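You operate a simulated robot arm through the tools that you are given. There is no shell and no other tool. Be economical: measure what you need, move in short steps, check, and stop when the job is done.

Carry out the task below with a simulated two-armed robot. There is one attempt and no reset: what you move stays moved.

Task
Press the left drain button two times. Take the seedling from the drainer beside the sink and put it on the shelf under the drainer. Take the bean seedling and put it on the corner worktop. Put the 25 G drying pouch from the ledge under the tank tap on the shelf under the valves and the 10 G drying pouch on the drainer beside the sink. Push the grey drawer shut. Push the middle seed drawer shut. Put the 4 cm overflow pipe from the top of the seed cupboard on the silver seed packet there and the 3 cm overflow pipe on top of the black stacked pots there. Do these in any order. Set down upright: seedling, overflow pipe.

The check looks at the end state, three seconds after you hand in, the way a careful person would. Anything else that was tipped, shoved, dropped, spilled or broken makes it a failure.

Robot
Two 7-joint arms with two-finger parallel grippers on one trunk, on a base that drives. Base frame: it is fixed to the floor where the robot stands at the start and does not move with it; the origin is under the middle of the robot, x ahead of it, y to its left, z up. Readings come in mm, degrees, newtons and seconds.
The left shoulder is at the start at [70, 130, 1162], the right one opposite. With the tool pointing down near the work surface each hand reaches from about 200 to 520 mm from the robot's upright axis, wherever it stands, measured 20 degrees to its own side. Places, roughly: bean seedling [-7250, -4500, 1000]; corner worktop [-6500, -5900, 900]; drainer beside the sink [-7500, -4500, 900]; drying pouch [-6750, -5250, 1000]; grey drawer [-4900, -4400, 700]; left drain button [700, 0, 1400]; middle seed drawer [400, 0, 500]; overflow pipe [500, 250, 1000]; seed packet [750, 0, 750]; seedling [-7500, -4500, 1000]; shelf under the drainer [-7400, -4600, 200]; shelf under the valves [-7000, -5300, 200]; stacked pots (8x8x14 cm) [600, 200, 900]. Payload 1.57 kg a hand.
The tool frame of a hand sits at the grasp point between the pads (the TCP): z along the fingers, y along the line on which they close. The tips reach 30 mm beyond it. Largest opening 80 mm; finger width 17, thickness 12; the body of the gripper, 40 by 82 mm, starts 80 mm behind the TCP.
Orientation is that of the tool frame in the base frame, as a unit quaternion [x, y, z, w]. With the fingers straight down and closing along the base's y, the tool's x points along the base's -x, its y along +y and its z along -z.

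Tools
- The arms move only by the tool play_rows. It takes "left_deltas", "right_deltas" or both (then of equal length, played together; a hand with none holds still); each is a list of rows, each an object (a shift or turn left out is 0, a gripper value left out holds the last) with "dp": the shift along the tool's x, y, z in units of 30 mm (1.0 is 30 mm), a list of three; "delta_rot": the turn, a rotation vector about the tool's x, y, z in units of 4 degrees (1.0 is 4 degrees), a list of three. In form: [{"dp": [dx, dy, dz], "delta_rot": [ax, ay, az]}, ...]. A call has 1 to 12 rows; each row shifts and turns the commanded pose from where the row before left it, along the tool's axes as they then stand. "left_fingers" and "right_fingers" are, for a hand that has rows, the closure, from 0 (fully open) to 1 (shut), set as the call begins (left out, the last holds). A call with a number of a shift or a turn outside -1 to 1 is refused whole. Each row takes 0.2 s and may step no farther than 50 mm and 8.6 degrees from the row before; otherwise, or with a gripper value out of range, the whole call is refused. Where a pose cannot be reached the arm comes as near as it can. A force on the tool above 40 N (or 10 N above the force at the start of the call, whichever is more), or a blocked arm, ends the call early, and 0.2 s more pass. The fingers move at their own pace (about 108 mm/s each) and stop on an object; they squeeze with about 42 N. The grip force told is the motor's: it shows also when the fingers shut on nothing. Time passes only in rows, and 0.2 s behind the last, so rows that do not move let the fingers close. The reply holds the time, the measured pose of the TCP, the force on the tool along the base axes, the opening and the grip force, in the units named above and with some noise, with the torque about the TCP (base axes, N m) and any sound that the robot's microphone picked up.
- Cameras (640 x 400 px; columns grow to the right, rows downward): "scene" is now at [128.2, 21, 1373.1]; the picture's right is [0.28, -0.96, 0.00], its down [-0.70, -0.20, -0.69] and it looks along [0.66, 0.19, -0.73] (base axes); focal length 214 px, centre (320, 200). "left" rides on the left gripper at [72, 7, -122] in its tool frame; the picture's right is [-0.09, 1.00, 0.00], its down [-0.84, -0.08, -0.54] and it looks along [-0.54, -0.05, 0.84] (tool axes); focal length 238 px, centre (320, 200). "right" rides on the right gripper at [72, -7, -122] in its tool frame; the picture's right is [0.09, 1.00, 0.00], its down [-0.84, 0.08, -0.54] and it looks along [-0.54, 0.05, 0.84] (tool axes); focal length 238 px, centre (320, 200). There is no depth. A picture from a camera that has moved, and an enlarged one, comes with that camera's place and axes in the base frame and with its lens.
- camera(camera): a new picture of that camera. The clock stands still meanwhile.
- slide_trunk(by): slides the trunk up (or, below 0, down) by that many mm; the arms and the scene camera ride with it, the base frame stays. It gives what a move gives, with no picture.
- base_move(legs): drives the robot by 1 to 6 legs, each [ahead, left, turn to the left] in mm, mm and degrees, along the robot's own axes; the way and the turn of a leg run together, so that a leg with both is an arc; at most 1500 mm and 180 degrees a leg. The arms and the cameras ride along, it lands a little off, and it stops where it bumps. It gives what a move gives.
- aim_head(pan, tilt): turns the head with the scene camera to pan (to the left, within 86 degrees either way) and tilt (down, from -29 to 69), counted from straight ahead of the robot. It gives what a move gives.
- close_up(camera, box): a new picture of the part [left, top, right, bottom] of that camera's present view, enlarged. The clock stands still meanwhile.
- job_done(): hands the job in; it is judged then, once.

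Go step by step. Nothing tells you exact positions but the pictures and the camera data: compare them with the known pose of the tool, close in by small moves and look again before you grip or let go. The budget is 217 turns and 220 pictures, counting those below and the enlarged ones. Unless the task says otherwise, let go and move clear before handing in.

The tools are called after "Call:" as a command line: name --argument value ..., lists and objects as JSON in quotes. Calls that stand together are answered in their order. play_rows: Moves the arms, as the interface text tells. Its arguments: {"type":"object","properties":{"left_deltas":{"type":"array","items":{"type":"object","properties":{"dp":{"type":"array","items":{"type":"number"}},"delta_rot":{"type":"array","items":{"type":"number"}}}}},"left_fingers":{"type":"number"},"right_deltas":{"type":"array","items":{"type":"object","properties":{"dp":{"type":"array","items":{"type":"number"}},"delta_rot":{"type":"array","items":{"type":"number"}}}}},"right_fingers":{"type":"number"}},"required":[]} The other tools are called the same way: slide_trunk (by) slides the trunk up or down; base_move (legs) drives the base; aim_head (pan, tilt) turns the head that bears the scene camera; camera (camera) takes a picture; close_up (camera, box) takes an enlarged picture of a part of a camera's view; job_done () hands the job in.

At the start:

```text
time: 0.0
left_tcp_pos: [320.3, 201.4, 1149.4]
left_ee_rot: [0.0, 1.0, 0.0, 0.0]
left_wrist_force: [0.0, 0.3, -0.6]
left_ft_torque: [-0.01, 0.01, -0.01]
left_finger_gap: 79.9
left_finger_force: 0.0
right_tcp_pos: [321.3, -61.7, 1149.2]
right_ee_rot: [0.0, 1.0, 0.001, 0.001]
right_wrist_force: [1.1, -0.1, 0.2]
right_ft_torque: [-0.01, -0.03, -0.02]
right_finger_gap: 80.0
right_finger_force: 0.0
trunk travel left (down, up): [-800.0, 140.0]
robot x, y, heading: [-0.4, 1.4, -0.2]
head pan, tilt: [16.0, 46.7]
```

scene: 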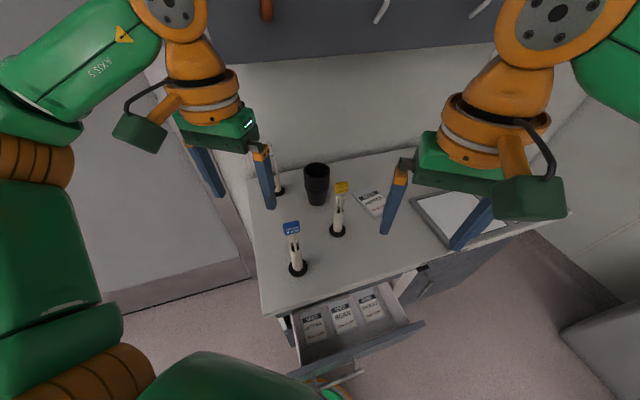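
right: 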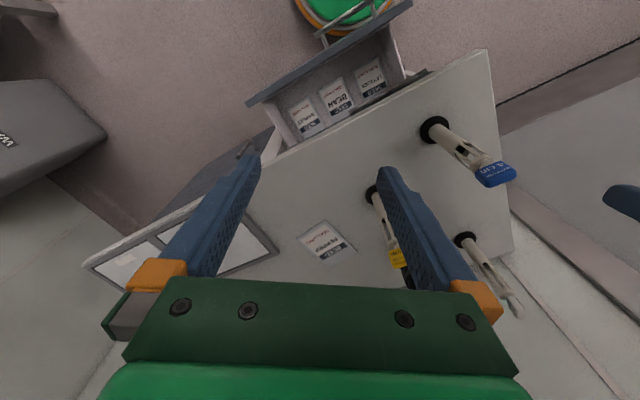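
left: 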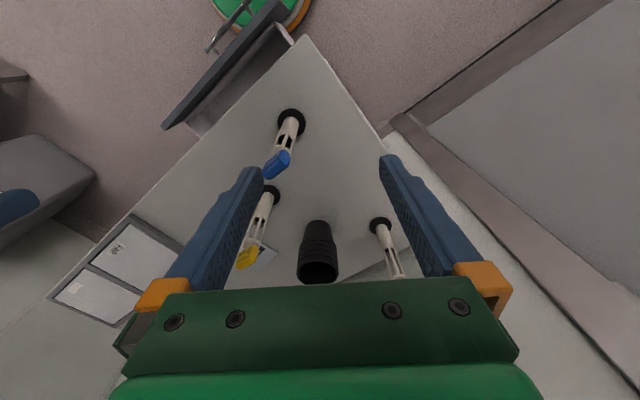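

I see the seed cupboard ahead with three overflow pipes, the black pots, a packet, and an open drawer; a panel sits above. I'll look closer at the tags and at the panel.

Call:
close_up --camera "scene" --box '[240, 140, 440, 290]'

Call:
aim_head --pan 0 --tilt 5

Call:
camera --camera "scene"

```text
2.67 times, centred on (340, 215) of scene
camera zoom: at [128.2, 21.0, 1373.1], right [0.28, -0.96, 0.0], down [-0.7, -0.2, -0.69], along [0.66, 0.19, -0.73], focal length 572 px, centre (267, 160)
```

zoom: 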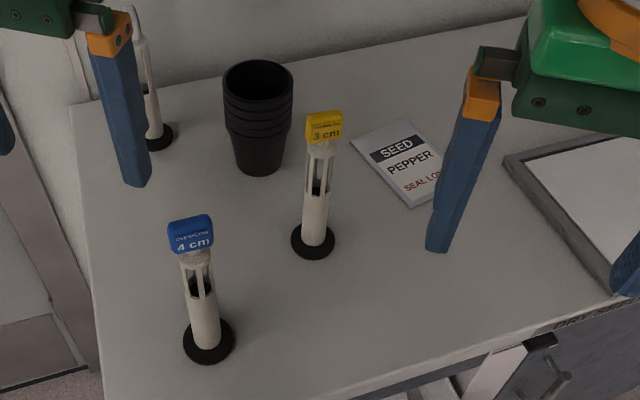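

```text
time: 1.1
left_tcp_pos: [320.7, 202.7, 1150.2]
left_ee_rot: [0.0, 1.0, 0.001, 0.0]
left_wrist_force: [0.6, -0.2, -0.3]
left_ft_torque: [0.02, 0.01, -0.02]
left_finger_gap: 80.0
left_finger_force: 0.0
right_tcp_pos: [321.8, -61.0, 1150.6]
right_ee_rot: [0.0, 1.0, 0.002, 0.002]
right_wrist_force: [-0.8, -0.6, -0.2]
right_ft_torque: [0.0, 0.01, 0.02]
right_finger_gap: 80.1
right_finger_force: 0.0
trunk travel left (down, up): [-800.0, 140.0]
robot x, y, heading: [-2.3, -5.2, -0.1]
head pan, tilt: [0.0, 5.0]
```

```text
215 pictures are left
camera scene: at [143.1, -1.0, 1438.4], right [0.0, -1.0, 0.0], down [-0.09, 0.0, -1.0], along [1.0, 0.0, -0.09], focal length 214 px, centre (320, 200)
```

scene: 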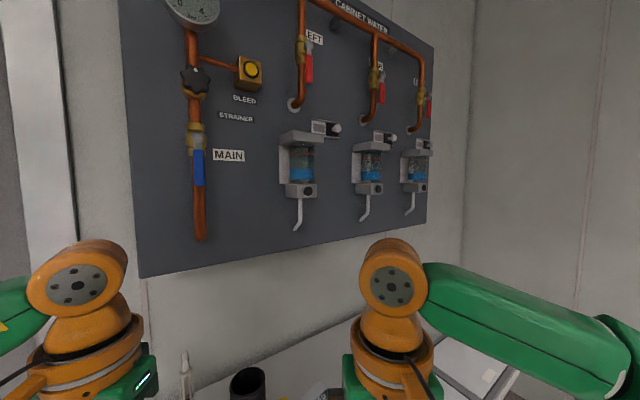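

Call:
close_up --camera "scene" --box '[270, 10, 440, 120]'

Call:
close_up --camera "scene" --box '[270, 110, 440, 220]'

```text
3.64 times, centred on (355, 65) of scene
camera zoom: at [143.1, -1.0, 1438.4], right [0.0, -1.0, 0.0], down [-0.09, 0.0, -1.0], along [1.0, 0.0, -0.09], focal length 780 px, centre (193, 691)
```

zoom: 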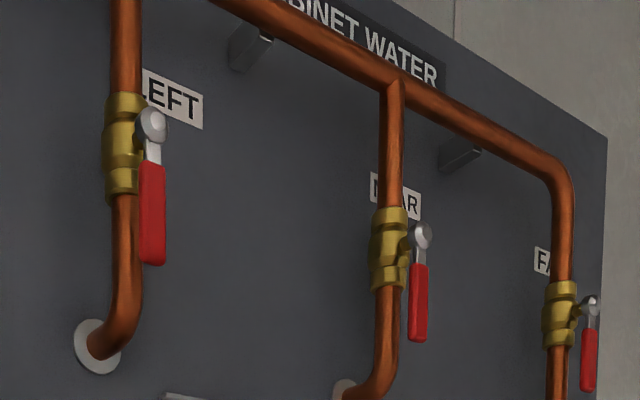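

```text
3.64 times, centred on (355, 165) of scene
camera zoom: at [143.1, -1.0, 1438.4], right [0.0, -1.0, 0.0], down [-0.09, 0.0, -1.0], along [1.0, 0.0, -0.09], focal length 780 px, centre (193, 327)
```

zoom: 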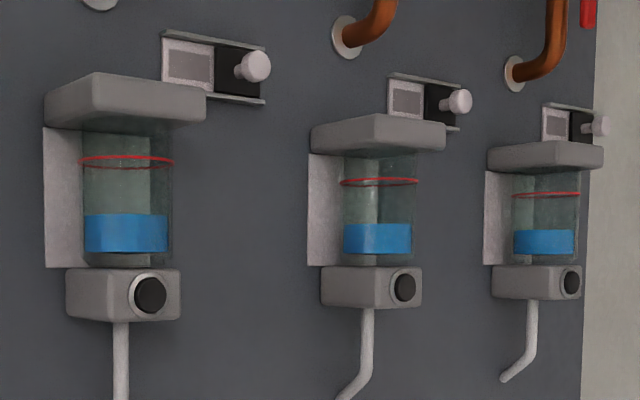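

The drain buttons are the black round ones under each tank, with the left one at about (700, 30, 1410). The panel seems turned about 34° relative to me, so I'll turn to face it squarely.

Call:
base_move --legs '[[0, 0, 34]]'

Call:
aim_head --pan 0 --tilt 5

Call:
camera --camera "scene"

Call:
aim_head --pan 0 --tilt 55

Call:
camera --camera "scene"

```text
time: 3.1
left_tcp_pos: [152.1, 346.7, 1150.3]
left_ee_rot: [-0.294, 0.956, -0.001, 0.0]
left_wrist_force: [0.7, -0.5, 0.3]
left_ft_torque: [0.0, 0.02, -0.01]
left_finger_gap: 79.9
left_finger_force: 0.0
right_tcp_pos: [301.7, 129.7, 1150.1]
right_ee_rot: [-0.294, 0.956, 0.001, 0.001]
right_wrist_force: [-0.4, 0.3, -0.3]
right_ft_torque: [0.0, -0.01, -0.02]
right_finger_gap: 80.2
right_finger_force: 0.1
trunk travel left (down, up): [-800.0, 140.0]
robot x, y, heading: [-2.1, 0.3, 34.4]
head pan, tilt: [0.0, 5.0]
```

```text
time: 3.7
left_tcp_pos: [151.3, 345.6, 1149.9]
left_ee_rot: [-0.294, 0.956, 0.0, 0.0]
left_wrist_force: [-0.4, 0.4, -0.8]
left_ft_torque: [0.0, -0.06, -0.02]
left_finger_gap: 80.0
left_finger_force: 0.0
right_tcp_pos: [301.3, 131.4, 1150.5]
right_ee_rot: [-0.293, 0.956, 0.001, 0.0]
right_wrist_force: [-0.6, -0.3, 0.2]
right_ft_torque: [0.01, 0.0, -0.02]
right_finger_gap: 79.9
right_finger_force: 0.0
trunk travel left (down, up): [-800.0, 140.0]
robot x, y, heading: [-0.3, -0.9, 34.2]
head pan, tilt: [0.0, 5.0]
```

```text
212 pictures are left
camera scene: at [118.7, 78.7, 1438.5], right [0.56, -0.83, 0.0], down [-0.07, -0.05, -1.0], along [0.82, 0.56, -0.09], focal length 214 px, centre (320, 200)
```

scene: 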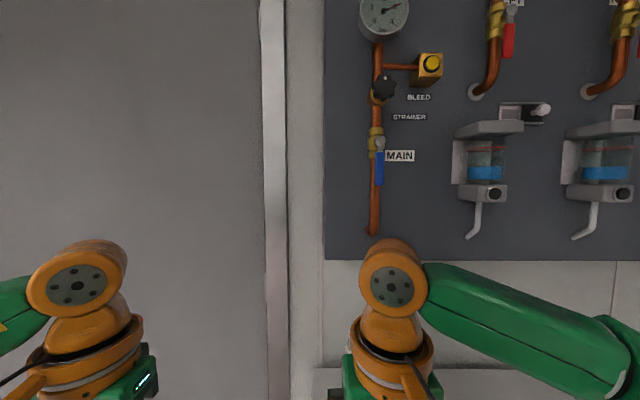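

```text
time: 4.9
left_tcp_pos: [150.8, 346.5, 1149.6]
left_ee_rot: [-0.293, 0.956, 0.001, 0.0]
left_wrist_force: [0.0, 0.1, 0.1]
left_ft_torque: [0.01, 0.02, 0.02]
left_finger_gap: 80.1
left_finger_force: 0.0
right_tcp_pos: [302.1, 129.5, 1149.5]
right_ee_rot: [-0.294, 0.956, 0.001, 0.001]
right_wrist_force: [-0.9, 0.4, 0.9]
right_ft_torque: [0.01, -0.03, 0.01]
right_finger_gap: 80.0
right_finger_force: 0.0
trunk travel left (down, up): [-800.0, 140.0]
robot x, y, heading: [-4.6, -3.6, 34.4]
head pan, tilt: [0.0, 55.0]
```

```text
211 pictures are left
camera scene: at [102.3, 67.7, 1362.1], right [0.56, -0.83, 0.0], down [-0.68, -0.46, -0.57], along [0.47, 0.32, -0.82], focal length 214 px, centre (320, 200)
```

scene: 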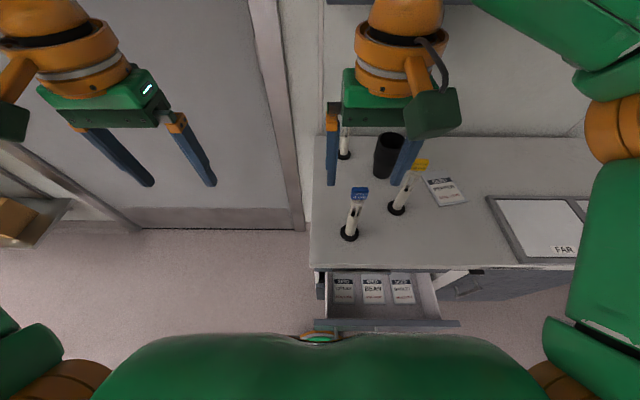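

Heading now matches the panel. I'll back off and shift right to see the cupboard front and drawers.

Call:
base_move --legs '[[-400, 0, 0], [0, -300, 0]]'

Call:
aim_head --pan 0 --tilt 40

Call:
camera --camera "scene"

```text
time: 9.1
left_tcp_pos: [-10.9, -126.4, 1148.8]
left_ee_rot: [-0.294, 0.956, -0.001, -0.001]
left_wrist_force: [0.0, 0.0, 0.0]
left_ft_torque: [0.01, 0.01, 0.05]
left_finger_gap: 79.9
left_finger_force: 0.0
right_tcp_pos: [137.6, -343.7, 1150.5]
right_ee_rot: [-0.294, 0.956, 0.001, 0.0]
right_wrist_force: [-0.1, 0.3, -0.3]
right_ft_torque: [-0.03, -0.02, -0.03]
right_finger_gap: 79.9
right_finger_force: 0.1
trunk travel left (down, up): [-800.0, 140.0]
robot x, y, heading: [-163.4, -475.9, 34.1]
head pan, tilt: [0.0, 55.0]
```

```text
time: 9.8
left_tcp_pos: [-11.0, -129.2, 1150.0]
left_ee_rot: [-0.294, 0.956, 0.0, -0.001]
left_wrist_force: [0.5, -0.9, -0.1]
left_ft_torque: [-0.04, 0.01, -0.01]
left_finger_gap: 80.1
left_finger_force: 0.0
right_tcp_pos: [138.3, -345.7, 1150.0]
right_ee_rot: [-0.294, 0.956, 0.0, 0.001]
right_wrist_force: [0.0, -0.8, 0.2]
right_ft_torque: [0.05, -0.02, 0.01]
right_finger_gap: 80.0
right_finger_force: 0.1
trunk travel left (down, up): [-800.0, 140.0]
robot x, y, heading: [-166.2, -477.2, 34.1]
head pan, tilt: [0.0, 40.0]
```

```text
210 pictures are left
camera scene: at [-49.5, -400.9, 1382.7], right [0.56, -0.83, 0.0], down [-0.53, -0.36, -0.77], along [0.63, 0.43, -0.64], focal length 214 px, centre (320, 200)
```

scene: 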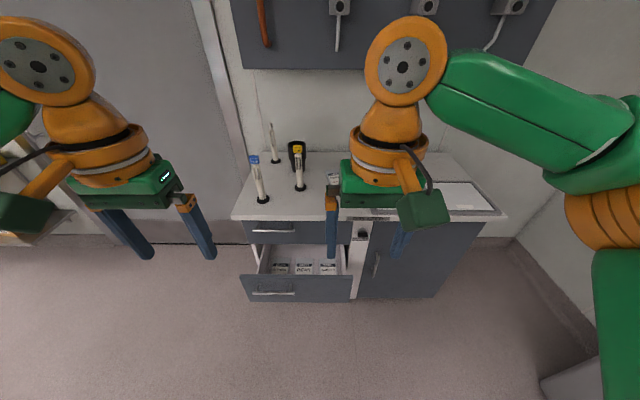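

The open drawer is the middle one, and the table top is at z≈838. I'll pitch the right hand forward so I can push the drawer and the button.

Call:
play_rows --right_deltas '[{"delta_rot": [0, -1, 0]}, {"delta_rot": [0, -1, 0]}, {"delta_rot": [0, -1, 0]}, {"delta_rot": [0, -1, 0]}, {"delta_rot": [0, -1, 0]}, {"delta_rot": [0, -1, 0]}, {"delta_rot": [0, -1, 0]}, {"delta_rot": [0, -1, 0]}, {"delta_rot": [0, -1, 0]}, {"delta_rot": [0, -1, 0]}, {"delta_rot": [0, -1, 0]}, {"delta_rot": [0, -1, 0]}]' --right_fingers 1

Call:
play_rows --right_deltas '[{"delta_rot": [0, -1, 0]}, {"delta_rot": [0, -1, 0]}, {"delta_rot": [0, -1, 0]}, {"delta_rot": [0, -1, 0]}, {"delta_rot": [0, -1, 0]}, {"delta_rot": [0, -1, 0]}, {"delta_rot": [0, -1, 0]}, {"delta_rot": [0, -1, 0]}, {"delta_rot": [0, -1, 0]}, {"delta_rot": [0, -1, 0]}, {"delta_rot": [0, -0.5, 0]}]'

Call:
camera --camera "scene"

Call:
camera --camera "right"

```text
time: 12.4
left_tcp_pos: [-9.8, -129.5, 1150.2]
left_ee_rot: [-0.294, 0.956, 0.0, 0.0]
left_wrist_force: [-0.2, -0.1, -0.2]
left_ft_torque: [0.03, 0.01, -0.04]
left_finger_gap: 80.1
left_finger_force: 0.0
right_tcp_pos: [138.5, -345.8, 1149.9]
right_ee_rot: [-0.268, 0.873, 0.12, 0.389]
right_wrist_force: [-0.4, 0.1, 0.2]
right_ft_torque: [0.01, 0.01, 0.0]
right_finger_gap: 0.1
right_finger_force: 21.7
trunk travel left (down, up): [-800.0, 140.0]
robot x, y, heading: [-163.9, -476.7, 34.3]
head pan, tilt: [0.0, 40.0]
```

```text
time: 14.8
left_tcp_pos: [-10.6, -128.0, 1149.7]
left_ee_rot: [-0.294, 0.956, -0.001, 0.001]
left_wrist_force: [0.5, -0.2, 0.4]
left_ft_torque: [-0.02, -0.01, 0.0]
left_finger_gap: 80.1
left_finger_force: 0.0
right_tcp_pos: [134.8, -299.4, 1172.7]
right_ee_rot: [-0.195, 0.677, 0.211, 0.678]
right_wrist_force: [-0.2, 0.5, 0.0]
right_ft_torque: [0.0, -0.02, 0.0]
right_finger_gap: 0.0
right_finger_force: 21.1
right hand out of reach, approached as far as the arm can: row 3, 4, 5, 6, 7, 8, 9
trunk travel left (down, up): [-800.0, 140.0]
robot x, y, heading: [-162.6, -477.4, 34.3]
head pan, tilt: [0.0, 40.0]
```

```text
209 pictures are left
camera scene: at [-49.9, -400.5, 1382.8], right [0.56, -0.83, 0.0], down [-0.53, -0.36, -0.77], along [0.63, 0.43, -0.64], focal length 214 px, centre (320, 200)
```

scene: 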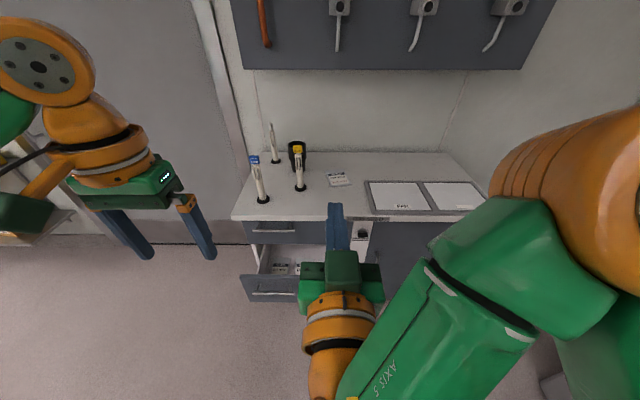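

```text
208 pictures are left
camera right: at [35.9, -370.5, 1099.4], right [-0.55, 0.83, -0.07], down [-0.49, -0.25, 0.83], along [0.68, 0.49, 0.55], focal length 238 px, centre (320, 200)
```

right: 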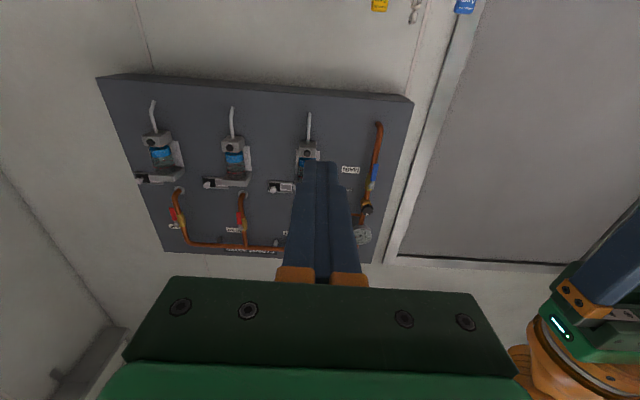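

The right hand points forward. The middle drawer's front is around F≈190 (along my heading) and z 390–590, with its handle near z 483. I'll retract the left hand, shift left, and lower the trunk to line up with the drawer front.

Call:
play_rows --left_deltas '[{"dp": [1, 0, 0]}, {"dp": [1, 0, 0]}]'

Call:
base_move --legs '[[0, 90, 0]]'

Call:
slide_trunk --by -622

Call:
camera --camera "scene"

Call:
camera --camera "right"

```text
time: 15.4
left_tcp_pos: [-62.3, -163.6, 1147.8]
left_ee_rot: [-0.295, 0.956, 0.0, 0.0]
left_wrist_force: [0.2, 0.3, -0.7]
left_ft_torque: [0.02, -0.05, -0.03]
left_finger_gap: 80.1
left_finger_force: 0.0
right_tcp_pos: [133.9, -299.5, 1171.4]
right_ee_rot: [-0.198, 0.676, 0.206, 0.679]
right_wrist_force: [-0.7, 0.6, 0.3]
right_ft_torque: [0.0, 0.03, 0.01]
right_finger_gap: 0.1
right_finger_force: 21.3
trunk travel left (down, up): [-800.0, 140.0]
robot x, y, heading: [-164.9, -477.1, 34.1]
head pan, tilt: [0.0, 40.0]
```

```text
time: 16.5
left_tcp_pos: [-106.4, -93.9, 1149.0]
left_ee_rot: [-0.293, 0.956, 0.002, -0.001]
left_wrist_force: [-0.2, -0.3, -0.4]
left_ft_torque: [0.03, -0.01, 0.01]
left_finger_gap: 79.9
left_finger_force: 0.0
right_tcp_pos: [87.9, -232.4, 1170.1]
right_ee_rot: [-0.198, 0.677, 0.207, 0.678]
right_wrist_force: [-0.1, -0.2, 0.4]
right_ft_torque: [0.0, 0.0, 0.02]
right_finger_gap: 0.0
right_finger_force: 21.3
trunk travel left (down, up): [-800.0, 140.0]
robot x, y, heading: [-213.8, -398.9, 34.1]
head pan, tilt: [0.0, 40.0]
```

```text
refused: -622 is not a number from -400 to 400
```

```text
207 pictures are left
camera scene: at [-96.2, -332.5, 1382.8], right [0.56, -0.83, 0.0], down [-0.53, -0.36, -0.77], along [0.63, 0.43, -0.64], focal length 214 px, centre (320, 200)
```

scene: 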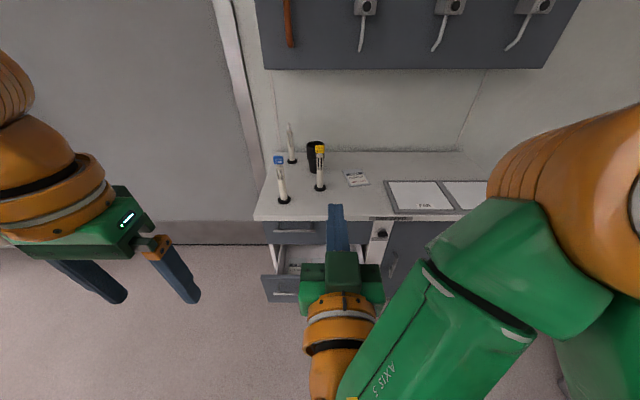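

```text
206 pictures are left
camera right: at [-10.3, -303.0, 1097.6], right [-0.54, 0.83, -0.08], down [-0.49, -0.24, 0.83], along [0.68, 0.49, 0.54], focal length 238 px, centre (320, 200)
```

right: 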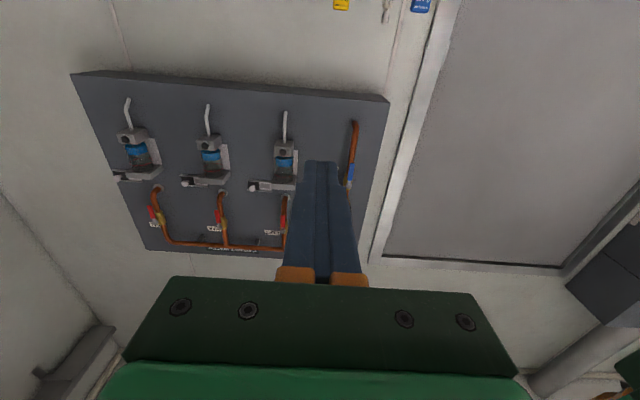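

Call:
slide_trunk --by -311

Call:
slide_trunk --by -311

Call:
camera --camera "scene"

Call:
camera --camera "right"

```text
time: 19.6
left_tcp_pos: [-108.6, -91.0, 836.6]
left_ee_rot: [-0.293, 0.956, 0.0, 0.0]
left_wrist_force: [-0.7, -0.1, 0.8]
left_ft_torque: [0.0, -0.01, 0.03]
left_finger_gap: 79.9
left_finger_force: 0.1
right_tcp_pos: [86.5, -228.0, 860.7]
right_ee_rot: [-0.197, 0.677, 0.203, 0.68]
right_wrist_force: [-0.9, 0.7, 0.2]
right_ft_torque: [0.01, -0.02, 0.03]
right_finger_gap: 0.0
right_finger_force: 21.0
trunk travel left (down, up): [-489.0, 451.0]
robot x, y, heading: [-213.9, -398.4, 34.2]
head pan, tilt: [0.0, 40.0]
```

```text
time: 22.7
left_tcp_pos: [-109.6, -90.6, 526.1]
left_ee_rot: [-0.294, 0.956, 0.0, 0.0]
left_wrist_force: [0.0, -1.1, 0.4]
left_ft_torque: [0.0, -0.04, 0.0]
left_finger_gap: 79.7
left_finger_force: 0.1
right_tcp_pos: [86.5, -229.0, 548.8]
right_ee_rot: [-0.197, 0.677, 0.202, 0.68]
right_wrist_force: [-0.6, -0.4, -0.3]
right_ft_torque: [0.02, 0.0, 0.01]
right_finger_gap: 0.0
right_finger_force: 20.9
trunk travel left (down, up): [-178.0, 762.0]
robot x, y, heading: [-211.4, -401.6, 34.4]
head pan, tilt: [0.0, 40.0]
```

```text
205 pictures are left
camera scene: at [-99.2, -327.9, 760.8], right [0.56, -0.83, 0.0], down [-0.53, -0.36, -0.77], along [0.63, 0.43, -0.64], focal length 214 px, centre (320, 200)
```

scene: 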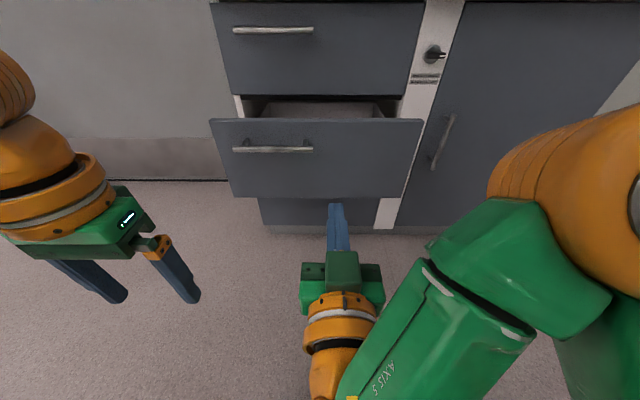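

```text
204 pictures are left
camera right: at [-12.0, -299.3, 475.7], right [-0.54, 0.84, -0.09], down [-0.5, -0.24, 0.83], along [0.68, 0.49, 0.55], focal length 238 px, centre (320, 200)
```

right: 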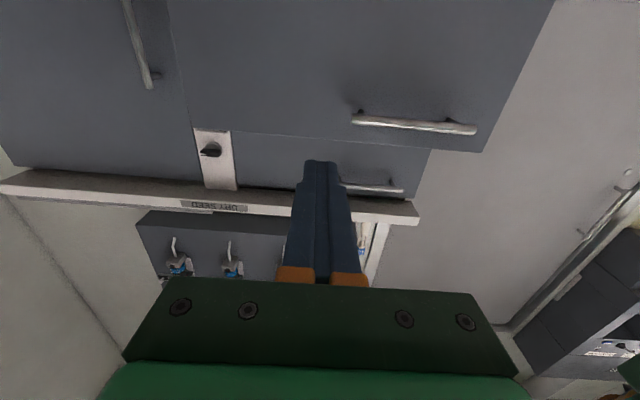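

The drawer handle ends at S≈198 and my closed fingers are at S≈238, so they pass clear of it. I'll lower a little and drive forward to push.

Call:
slide_trunk --by -28

Call:
base_move --legs '[[300, 0, 0]]'

Call:
camera --camera "scene"

```text
time: 23.4
left_tcp_pos: [-109.4, -91.7, 498.1]
left_ee_rot: [-0.293, 0.956, 0.0, 0.001]
left_wrist_force: [-0.4, -0.4, -0.1]
left_ft_torque: [0.01, -0.01, 0.0]
left_finger_gap: 79.7
left_finger_force: 0.0
right_tcp_pos: [87.1, -228.5, 520.8]
right_ee_rot: [-0.197, 0.677, 0.202, 0.68]
right_wrist_force: [0.9, 0.6, -0.6]
right_ft_torque: [-0.03, 0.0, -0.01]
right_finger_gap: 0.0
right_finger_force: 20.9
trunk travel left (down, up): [-150.0, 790.0]
robot x, y, heading: [-211.6, -404.1, 34.3]
head pan, tilt: [0.0, 40.0]
```

```text
time: 25.5
left_tcp_pos: [138.1, 75.5, 497.3]
left_ee_rot: [-0.292, 0.956, -0.001, 0.0]
left_wrist_force: [-0.4, 0.8, -0.5]
left_ft_torque: [0.02, 0.04, -0.01]
left_finger_gap: 80.1
left_finger_force: 0.0
right_tcp_pos: [335.7, -61.9, 520.5]
right_ee_rot: [-0.196, 0.677, 0.202, 0.68]
right_wrist_force: [0.0, 0.0, 0.5]
right_ft_torque: [0.02, -0.01, 0.0]
right_finger_gap: 0.0
right_finger_force: 21.9
trunk travel left (down, up): [-150.0, 790.0]
robot x, y, heading: [34.8, -233.7, 33.9]
head pan, tilt: [0.0, 40.0]
```

```text
203 pictures are left
camera scene: at [148.3, -160.7, 732.7], right [0.56, -0.83, 0.0], down [-0.53, -0.36, -0.77], along [0.63, 0.43, -0.64], focal length 214 px, centre (320, 200)
```

scene: 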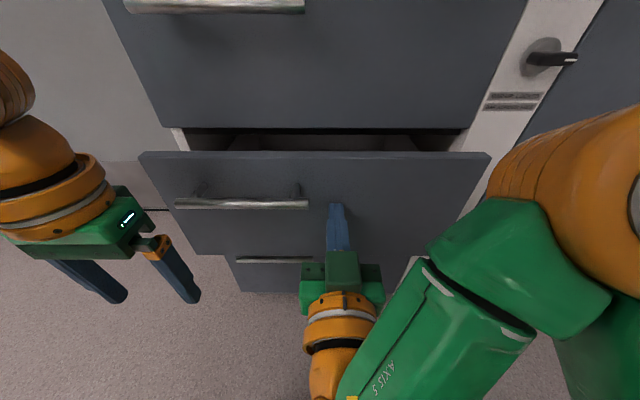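

Call:
base_move --legs '[[70, 0, 0]]'

Call:
camera --camera "scene"

```text
time: 26.6
left_tcp_pos: [198.3, 115.3, 497.9]
left_ee_rot: [-0.292, 0.956, 0.0, 0.002]
left_wrist_force: [0.8, -0.5, 0.0]
left_ft_torque: [-0.02, 0.02, 0.02]
left_finger_gap: 80.0
left_finger_force: 0.1
right_tcp_pos: [393.7, -21.6, 520.6]
right_ee_rot: [-0.196, 0.679, 0.201, 0.679]
right_wrist_force: [-10.4, -4.4, -2.3]
right_ft_torque: [-0.05, 0.08, 0.16]
right_finger_gap: 0.0
right_finger_force: 20.6
trunk travel left (down, up): [-150.0, 790.0]
robot x, y, heading: [94.9, -192.6, 33.8]
head pan, tilt: [0.0, 40.0]
stopped in leg 1: the force on the tool passed its limit at 65 N (the readings are from after the stop); the commanded pose is now the measured one
```

```text
202 pictures are left
camera scene: at [206.3, -121.5, 733.0], right [0.56, -0.83, 0.0], down [-0.53, -0.36, -0.77], along [0.64, 0.43, -0.64], focal length 214 px, centre (320, 200)
```

scene: 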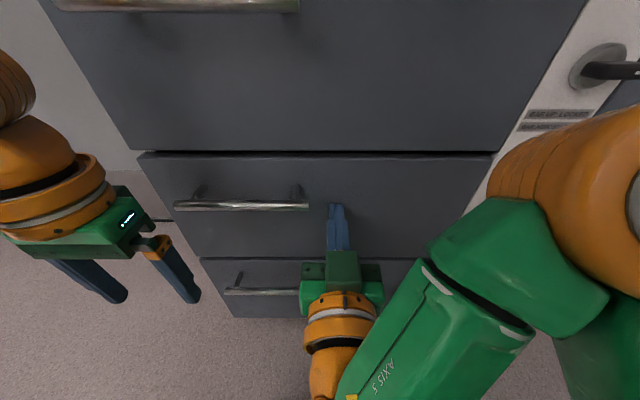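

The middle drawer is shut. I'll back off, shift right, and raise the trunk for the left drain button.

Call:
base_move --legs '[[-250, 0, 0], [0, -120, 0]]'

Call:
slide_trunk --by 400

Call:
slide_trunk --by 390

Call:
play_rows --right_deltas '[{"dp": [-1, 0, 0]}, {"dp": [-1, 0, 0]}, {"dp": [-1, 0, 0]}]'

Call:
aim_head --pan 0 --tilt 10

Call:
camera --camera "scene"

```text
time: 29.3
left_tcp_pos: [63.0, -120.4, 498.0]
left_ee_rot: [-0.292, 0.957, 0.0, 0.0]
left_wrist_force: [-0.5, 0.8, 1.0]
left_ft_torque: [0.0, -0.01, 0.02]
left_finger_gap: 79.9
left_finger_force: 0.0
right_tcp_pos: [258.9, -257.1, 518.8]
right_ee_rot: [-0.197, 0.679, 0.201, 0.678]
right_wrist_force: [-0.4, 0.2, 0.4]
right_ft_torque: [0.0, -0.04, 0.03]
right_finger_gap: 0.0
right_finger_force: 20.6
trunk travel left (down, up): [-150.0, 790.0]
robot x, y, heading: [-41.3, -429.7, 34.2]
head pan, tilt: [0.0, 40.0]
```

```text
time: 33.1
left_tcp_pos: [63.3, -120.2, 898.0]
left_ee_rot: [-0.291, 0.957, 0.001, 0.0]
left_wrist_force: [0.9, -0.6, -0.5]
left_ft_torque: [0.02, 0.0, 0.0]
left_finger_gap: 80.1
left_finger_force: 0.1
right_tcp_pos: [258.0, -258.5, 920.3]
right_ee_rot: [-0.195, 0.679, 0.2, 0.679]
right_wrist_force: [1.6, 0.0, -0.1]
right_ft_torque: [0.0, -0.03, -0.04]
right_finger_gap: 0.0
right_finger_force: 21.9
trunk travel left (down, up): [-550.0, 390.0]
robot x, y, heading: [-40.6, -431.9, 33.7]
head pan, tilt: [0.0, 40.0]
```

```text
time: 36.9
left_tcp_pos: [63.8, -118.1, 1288.2]
left_ee_rot: [-0.292, 0.956, 0.0, 0.0]
left_wrist_force: [0.1, -0.1, 0.0]
left_ft_torque: [-0.02, 0.0, 0.03]
left_finger_gap: 79.9
left_finger_force: 0.1
right_tcp_pos: [258.4, -256.4, 1310.8]
right_ee_rot: [-0.195, 0.679, 0.201, 0.678]
right_wrist_force: [0.0, 0.5, -0.7]
right_ft_torque: [-0.02, 0.01, -0.03]
right_finger_gap: 0.1
right_finger_force: 21.3
trunk travel left (down, up): [-940.0, 0.0]
robot x, y, heading: [-39.0, -430.4, 33.8]
head pan, tilt: [0.0, 40.0]
```

```text
time: 37.6
left_tcp_pos: [63.4, -120.5, 1287.8]
left_ee_rot: [-0.291, 0.957, -0.001, 0.001]
left_wrist_force: [-0.4, -0.2, 0.9]
left_ft_torque: [-0.01, -0.02, 0.0]
left_finger_gap: 80.1
left_finger_force: 0.1
right_tcp_pos: [258.8, -259.1, 1402.3]
right_ee_rot: [-0.196, 0.679, 0.2, 0.679]
right_wrist_force: [-0.8, -0.5, -0.2]
right_ft_torque: [-0.01, 0.01, 0.03]
right_finger_gap: 0.0
right_finger_force: 21.6
trunk travel left (down, up): [-940.0, 0.0]
robot x, y, heading: [-40.9, -431.2, 33.8]
head pan, tilt: [0.0, 40.0]
```

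```text
time: 38.6
left_tcp_pos: [62.7, -119.3, 1288.2]
left_ee_rot: [-0.292, 0.957, 0.001, -0.001]
left_wrist_force: [0.8, -0.7, -0.3]
left_ft_torque: [-0.01, -0.03, 0.02]
left_finger_gap: 80.1
left_finger_force: 0.0
right_tcp_pos: [259.1, -258.2, 1400.2]
right_ee_rot: [-0.196, 0.679, 0.201, 0.678]
right_wrist_force: [-0.1, -0.7, -0.3]
right_ft_torque: [-0.01, 0.02, 0.02]
right_finger_gap: 0.1
right_finger_force: 21.2
trunk travel left (down, up): [-940.0, 0.0]
robot x, y, heading: [-40.4, -431.2, 34.0]
head pan, tilt: [0.0, 10.0]
```

```text
201 pictures are left
camera scene: at [78.6, -352.1, 1570.4], right [0.56, -0.83, 0.0], down [-0.14, -0.1, -0.98], along [0.82, 0.55, -0.17], focal length 214 px, centre (320, 200)
```

scene: 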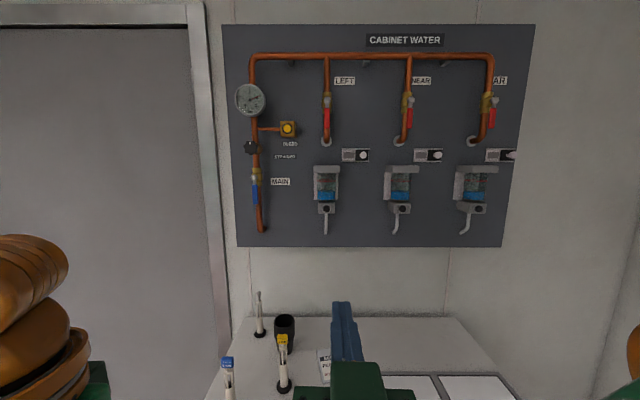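

The button sits at about F 582, S 356, z 1413, and my closed fingertips are nearly in line with it. I'll adjust height and drive in closer.

Call:
play_rows --right_deltas '[{"dp": [-0.45, 0.1, 0]}]'

Call:
base_move --legs '[[350, 0, 0]]'

Call:
camera --camera "scene"

Call:
camera --camera "right"

```text
time: 39.0
left_tcp_pos: [63.4, -120.5, 1289.4]
left_ee_rot: [-0.291, 0.957, 0.0, 0.001]
left_wrist_force: [-0.3, -0.1, -0.5]
left_ft_torque: [-0.02, 0.02, -0.01]
left_finger_gap: 79.9
left_finger_force: 0.1
right_tcp_pos: [258.4, -255.0, 1414.8]
right_ee_rot: [-0.197, 0.679, 0.201, 0.678]
right_wrist_force: [-0.2, -0.2, 0.8]
right_ft_torque: [0.0, -0.03, -0.03]
right_finger_gap: 0.1
right_finger_force: 21.0
trunk travel left (down, up): [-940.0, 0.0]
robot x, y, heading: [-41.4, -433.0, 34.0]
head pan, tilt: [0.0, 10.0]
```

```text
time: 41.3
left_tcp_pos: [355.1, 76.3, 1288.5]
left_ee_rot: [-0.291, 0.957, 0.001, 0.001]
left_wrist_force: [-0.9, -0.5, 0.3]
left_ft_torque: [0.01, 0.0, -0.02]
left_finger_gap: 79.9
left_finger_force: 0.0
right_tcp_pos: [549.2, -61.7, 1415.5]
right_ee_rot: [-0.194, 0.678, 0.201, 0.68]
right_wrist_force: [-0.3, -0.1, -0.1]
right_ft_torque: [0.02, 0.02, 0.03]
right_finger_gap: 0.0
right_finger_force: 21.8
trunk travel left (down, up): [-940.0, 0.0]
robot x, y, heading: [249.9, -235.3, 33.7]
head pan, tilt: [0.0, 10.0]
```

```text
200 pictures are left
camera scene: at [369.1, -157.8, 1570.9], right [0.56, -0.83, 0.0], down [-0.14, -0.1, -0.99], along [0.82, 0.55, -0.17], focal length 214 px, centre (320, 200)
```

scene: 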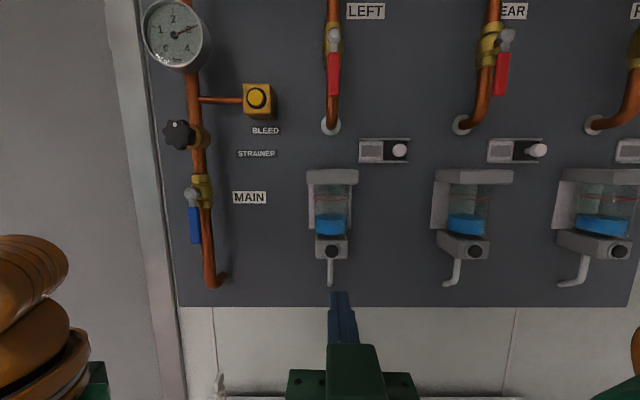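

```text
199 pictures are left
camera right: at [449.9, -131.9, 1342.5], right [-0.53, 0.84, -0.09], down [-0.5, -0.23, 0.84], along [0.68, 0.49, 0.54], focal length 238 px, centre (320, 200)
```

right: 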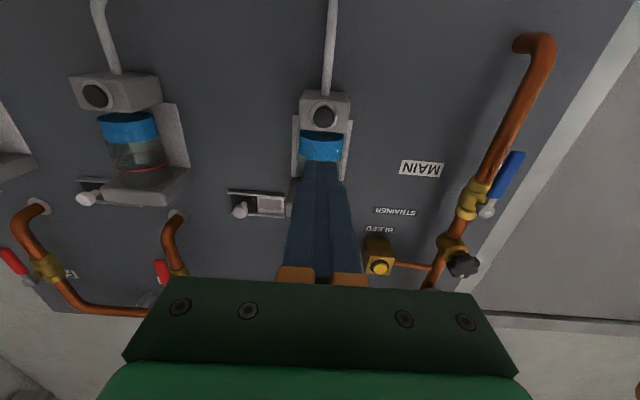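

Button line-up holds (S≈359, z≈1413). I'll advance the arm 100 mm and check.

Call:
play_rows --right_deltas '[{"dp": [0, 0.05, 1], "delta_rot": [-0.3, 0, 0]}, {"dp": [0, 0, 1]}, {"dp": [0.05, 0, 1]}]'

Call:
close_up --camera "scene" --box '[260, 180, 420, 300]'

Call:
camera --camera "right"

```text
time: 42.1
left_tcp_pos: [358.3, 78.0, 1287.8]
left_ee_rot: [-0.291, 0.957, 0.0, 0.0]
left_wrist_force: [0.3, -0.1, 0.2]
left_ft_torque: [0.0, -0.02, 0.07]
left_finger_gap: 80.2
left_finger_force: 0.0
right_tcp_pos: [626.3, -6.7, 1411.5]
right_ee_rot: [-0.202, 0.677, 0.207, 0.677]
right_wrist_force: [-0.4, 0.3, 0.8]
right_ft_torque: [0.0, -0.03, 0.0]
right_finger_gap: 0.0
right_finger_force: 21.0
trunk travel left (down, up): [-940.0, 0.0]
robot x, y, heading: [253.5, -234.0, 33.9]
head pan, tilt: [0.0, 10.0]
```

```text
3.33 times, centred on (340, 240) of scene
camera zoom: at [373.3, -154.7, 1570.3], right [0.56, -0.83, 0.0], down [-0.14, -0.1, -0.98], along [0.82, 0.55, -0.17], focal length 715 px, centre (253, 67)
```

zoom: 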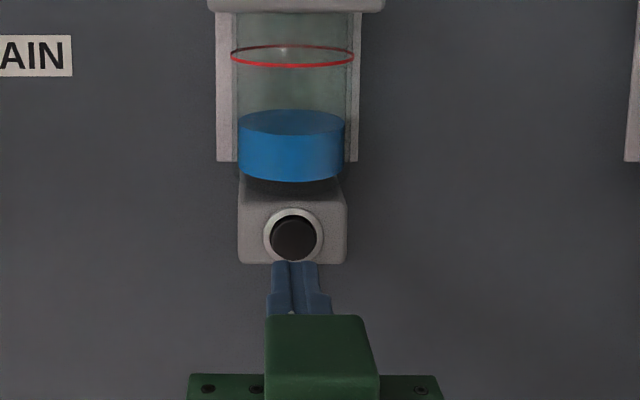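

```text
197 pictures are left
camera right: at [529.5, -79.0, 1339.7], right [-0.55, 0.83, -0.09], down [-0.49, -0.24, 0.84], along [0.67, 0.5, 0.54], focal length 238 px, centre (320, 200)
```

right: 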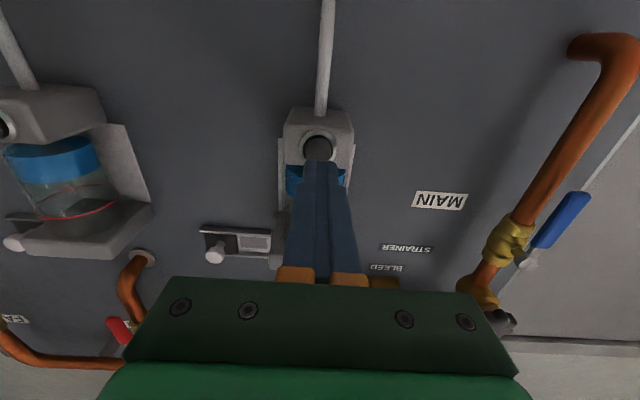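

Call:
play_rows --right_deltas '[{"dp": [-0.1, 0, 0.3]}, {"dp": [0, 0, 0.3]}, {"dp": [0, 0, 0.15]}, {"dp": [0, 0, 0.15]}, {"dp": [0, 0, 0.1]}]'

Call:
close_up --camera "scene" --box '[260, 180, 420, 300]'

```text
time: 43.3
left_tcp_pos: [358.6, 77.2, 1287.7]
left_ee_rot: [-0.291, 0.957, 0.001, -0.001]
left_wrist_force: [0.2, -0.9, 1.4]
left_ft_torque: [-0.01, -0.03, 0.02]
left_finger_gap: 80.0
left_finger_force: 0.0
right_tcp_pos: [651.4, 7.8, 1416.5]
right_ee_rot: [-0.203, 0.677, 0.206, 0.677]
right_wrist_force: [0.9, -0.2, 0.3]
right_ft_torque: [0.03, 0.0, 0.0]
right_finger_gap: 0.0
right_finger_force: 21.9
trunk travel left (down, up): [-940.0, 0.0]
robot x, y, heading: [251.7, -236.6, 33.8]
head pan, tilt: [0.0, 10.0]
```

```text
3.33 times, centred on (340, 240) of scene
camera zoom: at [372.7, -155.4, 1570.4], right [0.56, -0.83, 0.0], down [-0.14, -0.1, -0.98], along [0.82, 0.55, -0.17], focal length 715 px, centre (253, 67)
```

zoom: 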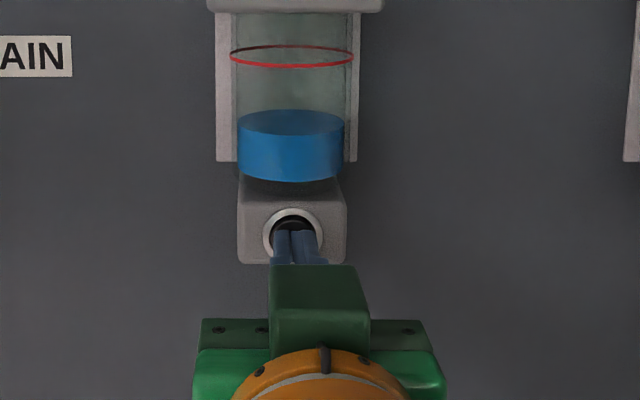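

Call:
play_rows --right_deltas '[{"dp": [0, 0, 0.15]}, {"dp": [0, 0, 0.15]}, {"dp": [0, 0, 0.1]}, {"dp": [0, 0, 0.1]}, {"dp": [0, 0, 0.1]}, {"dp": [0, 0, 0.1]}, {"dp": [0, 0, 0.1]}]'

Call:
close_up --camera "scene" --box '[260, 180, 420, 300]'

```text
time: 44.9
left_tcp_pos: [351.4, 71.4, 1290.1]
left_ee_rot: [-0.291, 0.957, 0.001, 0.004]
left_wrist_force: [0.4, -0.6, 0.7]
left_ft_torque: [-0.01, 0.01, -0.01]
left_finger_gap: 80.0
left_finger_force: 0.2
right_tcp_pos: [661.9, 15.6, 1420.6]
right_ee_rot: [-0.201, 0.674, 0.208, 0.679]
right_wrist_force: [-12.2, -9.9, -7.8]
right_ft_torque: [-0.13, 0.25, -0.06]
right_finger_gap: 0.1
right_finger_force: 21.3
trunk travel left (down, up): [-940.0, 0.0]
robot x, y, heading: [252.2, -232.4, 33.8]
head pan, tilt: [0.0, 10.0]
heard: click
```

```text
3.33 times, centred on (340, 240) of scene
camera zoom: at [362.9, -163.1, 1571.5], right [0.56, -0.83, 0.0], down [-0.14, -0.09, -0.99], along [0.82, 0.55, -0.17], focal length 715 px, centre (253, 67)
```

zoom: 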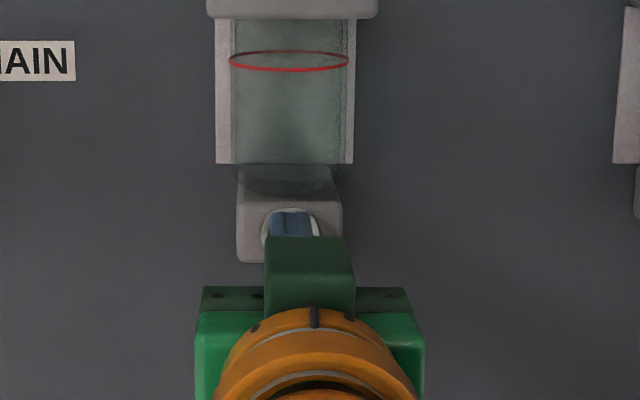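

One click was heard and the tank drained. I'll back off to release, then press again.

Call:
play_rows --right_deltas '[{"dp": [0, 0, -0.5]}, {"dp": [0, 0, -0.5]}, {"dp": [0, 0, -0.3]}, {}, {}]'

Call:
close_up --camera "scene" --box '[260, 180, 420, 300]'

```text
time: 46.1
left_tcp_pos: [358.3, 76.6, 1286.7]
left_ee_rot: [-0.291, 0.957, 0.0, 0.001]
left_wrist_force: [0.3, 0.1, 0.2]
left_ft_torque: [0.0, -0.03, -0.03]
left_finger_gap: 80.0
left_finger_force: 0.0
right_tcp_pos: [640.4, 1.2, 1416.4]
right_ee_rot: [-0.202, 0.678, 0.207, 0.676]
right_wrist_force: [0.1, -0.5, -0.8]
right_ft_torque: [0.01, -0.03, -0.01]
right_finger_gap: 0.0
right_finger_force: 21.1
trunk travel left (down, up): [-940.0, 0.0]
robot x, y, heading: [250.1, -231.5, 33.7]
head pan, tilt: [0.0, 10.0]
```

```text
3.33 times, centred on (340, 240) of scene
camera zoom: at [373.5, -154.8, 1570.3], right [0.56, -0.83, 0.0], down [-0.15, -0.1, -0.98], along [0.82, 0.55, -0.17], focal length 715 px, centre (253, 67)
```

zoom: 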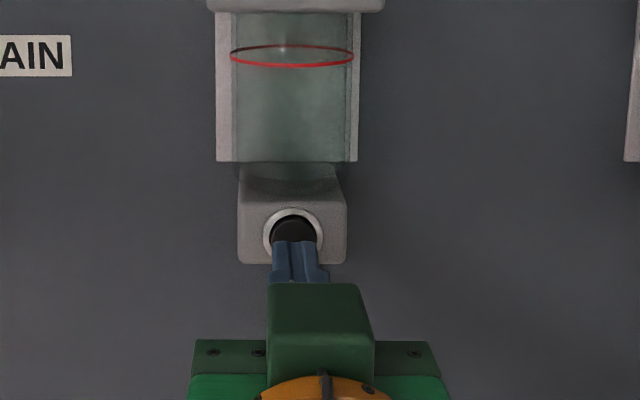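

Call:
play_rows --right_deltas '[{"dp": [0, 0, 0.4]}, {"dp": [0, 0, 0.3]}, {"dp": [0, 0, 0.15]}, {"dp": [0, 0, 0.1]}, {"dp": [0, 0, 0.1]}, {"dp": [0, 0, 0.1]}, {"dp": [0, 0, 0.1]}, {"dp": [0, 0, 0.05]}, {}]'

Call:
play_rows --right_deltas '[{"dp": [0, 0, -0.7]}, {"dp": [0, 0, -1]}, {"dp": [0, 0, -1]}, {"dp": [0, 0, -1]}, {"dp": [0, 0, -1]}, {}]'

Call:
camera --camera "scene"

```text
time: 48.1
left_tcp_pos: [349.8, 72.5, 1289.9]
left_ee_rot: [-0.291, 0.957, 0.001, 0.005]
left_wrist_force: [-0.3, -0.4, 0.2]
left_ft_torque: [0.0, -0.01, 0.01]
left_finger_gap: 79.9
left_finger_force: 0.1
right_tcp_pos: [662.2, 15.1, 1419.7]
right_ee_rot: [-0.201, 0.674, 0.208, 0.68]
right_wrist_force: [-14.1, -8.2, -7.3]
right_ft_torque: [-0.2, 0.18, -0.01]
right_finger_gap: 0.1
right_finger_force: 21.1
trunk travel left (down, up): [-940.0, 0.0]
robot x, y, heading: [252.3, -235.5, 33.5]
head pan, tilt: [0.0, 10.0]
heard: click
```

```text
time: 49.5
left_tcp_pos: [356.8, 75.8, 1288.9]
left_ee_rot: [-0.291, 0.957, 0.0, 0.0]
left_wrist_force: [-0.2, 0.3, 0.0]
left_ft_torque: [0.01, 0.0, 0.0]
left_finger_gap: 79.9
left_finger_force: 0.1
right_tcp_pos: [584.1, -45.6, 1396.6]
right_ee_rot: [-0.203, 0.676, 0.208, 0.677]
right_wrist_force: [-1.0, -0.1, -0.7]
right_ft_torque: [0.01, -0.02, -0.01]
right_finger_gap: 0.0
right_finger_force: 21.2
right hand out of reach, approached as far as the arm can: row 4, 5
trunk travel left (down, up): [-940.0, 0.0]
robot x, y, heading: [251.5, -227.9, 33.9]
head pan, tilt: [0.0, 10.0]
```

```text
193 pictures are left
camera scene: at [371.9, -156.3, 1570.5], right [0.56, -0.83, 0.0], down [-0.14, -0.1, -0.98], along [0.82, 0.55, -0.17], focal length 214 px, centre (320, 200)
```

scene: 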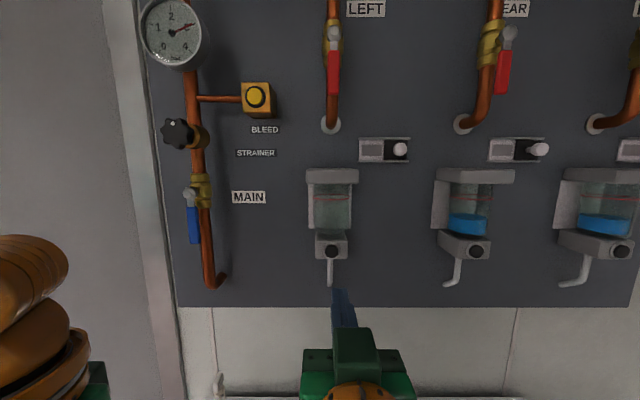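

Two clicks were heard, so the button is done. I'll back off and turn the right hand back down.

Call:
base_move --legs '[[-300, 0, 0]]'

Call:
play_rows --right_deltas '[{"delta_rot": [0, 1, 0]}, {"delta_rot": [0, 1, 0]}, {"delta_rot": [0, 1, 0]}, {"delta_rot": [0, 1, 0]}, {"delta_rot": [0, 1, 0]}, {"delta_rot": [0, 1, 0]}, {"delta_rot": [0, 1, 0]}, {"delta_rot": [0, 1, 0]}, {"delta_rot": [0, 1, 0]}, {"delta_rot": [0, 1, 0]}, {"delta_rot": [0, 1, 0]}, {"delta_rot": [0, 1, 0]}]' --right_fingers 0

Call:
play_rows --right_deltas '[{"delta_rot": [0, 1, 0]}, {"delta_rot": [0, 1, 0]}, {"delta_rot": [0, 1, 0]}, {"delta_rot": [0, 1, 0]}, {"delta_rot": [0, 1, 0]}, {"delta_rot": [0, 1, 0]}, {"delta_rot": [0, 1, 0]}, {"delta_rot": [0, 1, 0]}, {"delta_rot": [0, 1, 0]}, {"delta_rot": [0, 1, 0]}, {"delta_rot": [0, 0.5, 0]}]'

Call:
aim_head --pan 0 --tilt 45

Call:
camera --camera "scene"

```text
time: 51.6
left_tcp_pos: [106.7, -90.9, 1287.2]
left_ee_rot: [-0.291, 0.957, 0.0, -0.002]
left_wrist_force: [0.3, 1.0, 0.2]
left_ft_torque: [0.04, 0.0, 0.03]
left_finger_gap: 80.4
left_finger_force: 0.1
right_tcp_pos: [334.5, -209.7, 1396.1]
right_ee_rot: [-0.203, 0.677, 0.207, 0.677]
right_wrist_force: [0.0, 0.2, 0.4]
right_ft_torque: [0.05, 0.01, 0.01]
right_finger_gap: 0.1
right_finger_force: 21.0
trunk travel left (down, up): [-940.0, 0.0]
robot x, y, heading: [-1.5, -404.1, 33.7]
head pan, tilt: [0.0, 10.0]
```

```text
time: 54.2
left_tcp_pos: [104.0, -90.6, 1288.0]
left_ee_rot: [-0.291, 0.957, 0.0, 0.0]
left_wrist_force: [-0.2, 0.6, 0.5]
left_ft_torque: [0.0, 0.04, -0.01]
left_finger_gap: 80.1
left_finger_force: 0.0
right_tcp_pos: [424.9, -145.4, 1348.8]
right_ee_rot: [-0.269, 0.893, 0.108, 0.343]
right_wrist_force: [-0.1, 0.2, 0.0]
right_ft_torque: [0.01, -0.01, -0.01]
right_finger_gap: 80.0
right_finger_force: 0.1
right hand out of reach, approached as far as the arm can: row 1, 2, 3, 4, 5, 6, 7, 8, 9, 10
trunk travel left (down, up): [-940.0, 0.0]
robot x, y, heading: [-2.0, -403.7, 33.8]
head pan, tilt: [0.0, 10.0]
```

```text
time: 56.6
left_tcp_pos: [104.1, -92.2, 1287.8]
left_ee_rot: [-0.291, 0.957, 0.001, 0.001]
left_wrist_force: [-0.6, -0.6, 0.5]
left_ft_torque: [0.01, -0.03, -0.02]
left_finger_gap: 79.7
left_finger_force: 0.0
right_tcp_pos: [394.0, -201.3, 1312.1]
right_ee_rot: [-0.291, 0.954, 0.026, 0.074]
right_wrist_force: [0.4, -0.3, -0.2]
right_ft_torque: [0.0, 0.0, -0.01]
right_finger_gap: 80.0
right_finger_force: 0.0
right hand out of reach, approached as far as the arm can: row 4, 5, 6, 7, 8, 9, 10, 11
trunk travel left (down, up): [-940.0, 0.0]
robot x, y, heading: [-1.1, -406.1, 34.0]
head pan, tilt: [0.0, 10.0]
```

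```text
time: 57.6
left_tcp_pos: [104.4, -92.3, 1288.1]
left_ee_rot: [-0.291, 0.957, -0.001, 0.0]
left_wrist_force: [0.0, -0.5, 0.5]
left_ft_torque: [0.01, -0.02, 0.0]
left_finger_gap: 79.9
left_finger_force: 0.1
right_tcp_pos: [394.5, -199.7, 1311.7]
right_ee_rot: [-0.291, 0.954, 0.027, 0.075]
right_wrist_force: [-0.2, -0.4, -0.4]
right_ft_torque: [-0.02, 0.02, 0.03]
right_finger_gap: 80.0
right_finger_force: 0.1
trunk travel left (down, up): [-940.0, 0.0]
robot x, y, heading: [-0.2, -402.6, 33.8]
head pan, tilt: [0.0, 45.0]
```

```text
192 pictures are left
camera scene: at [109.8, -331.3, 1515.6], right [0.56, -0.83, 0.0], down [-0.59, -0.39, -0.71], along [0.59, 0.39, -0.71], focal length 214 px, centre (320, 200)
```

scene: 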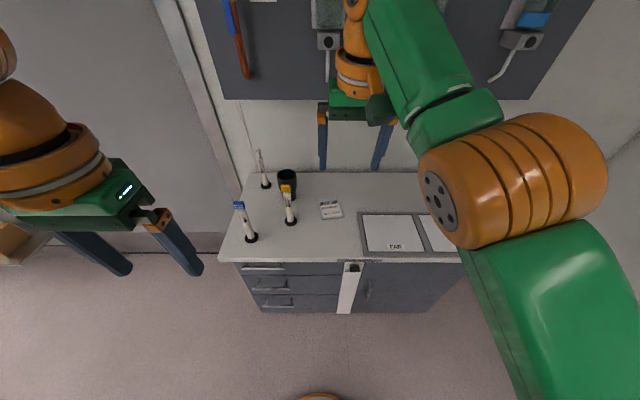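

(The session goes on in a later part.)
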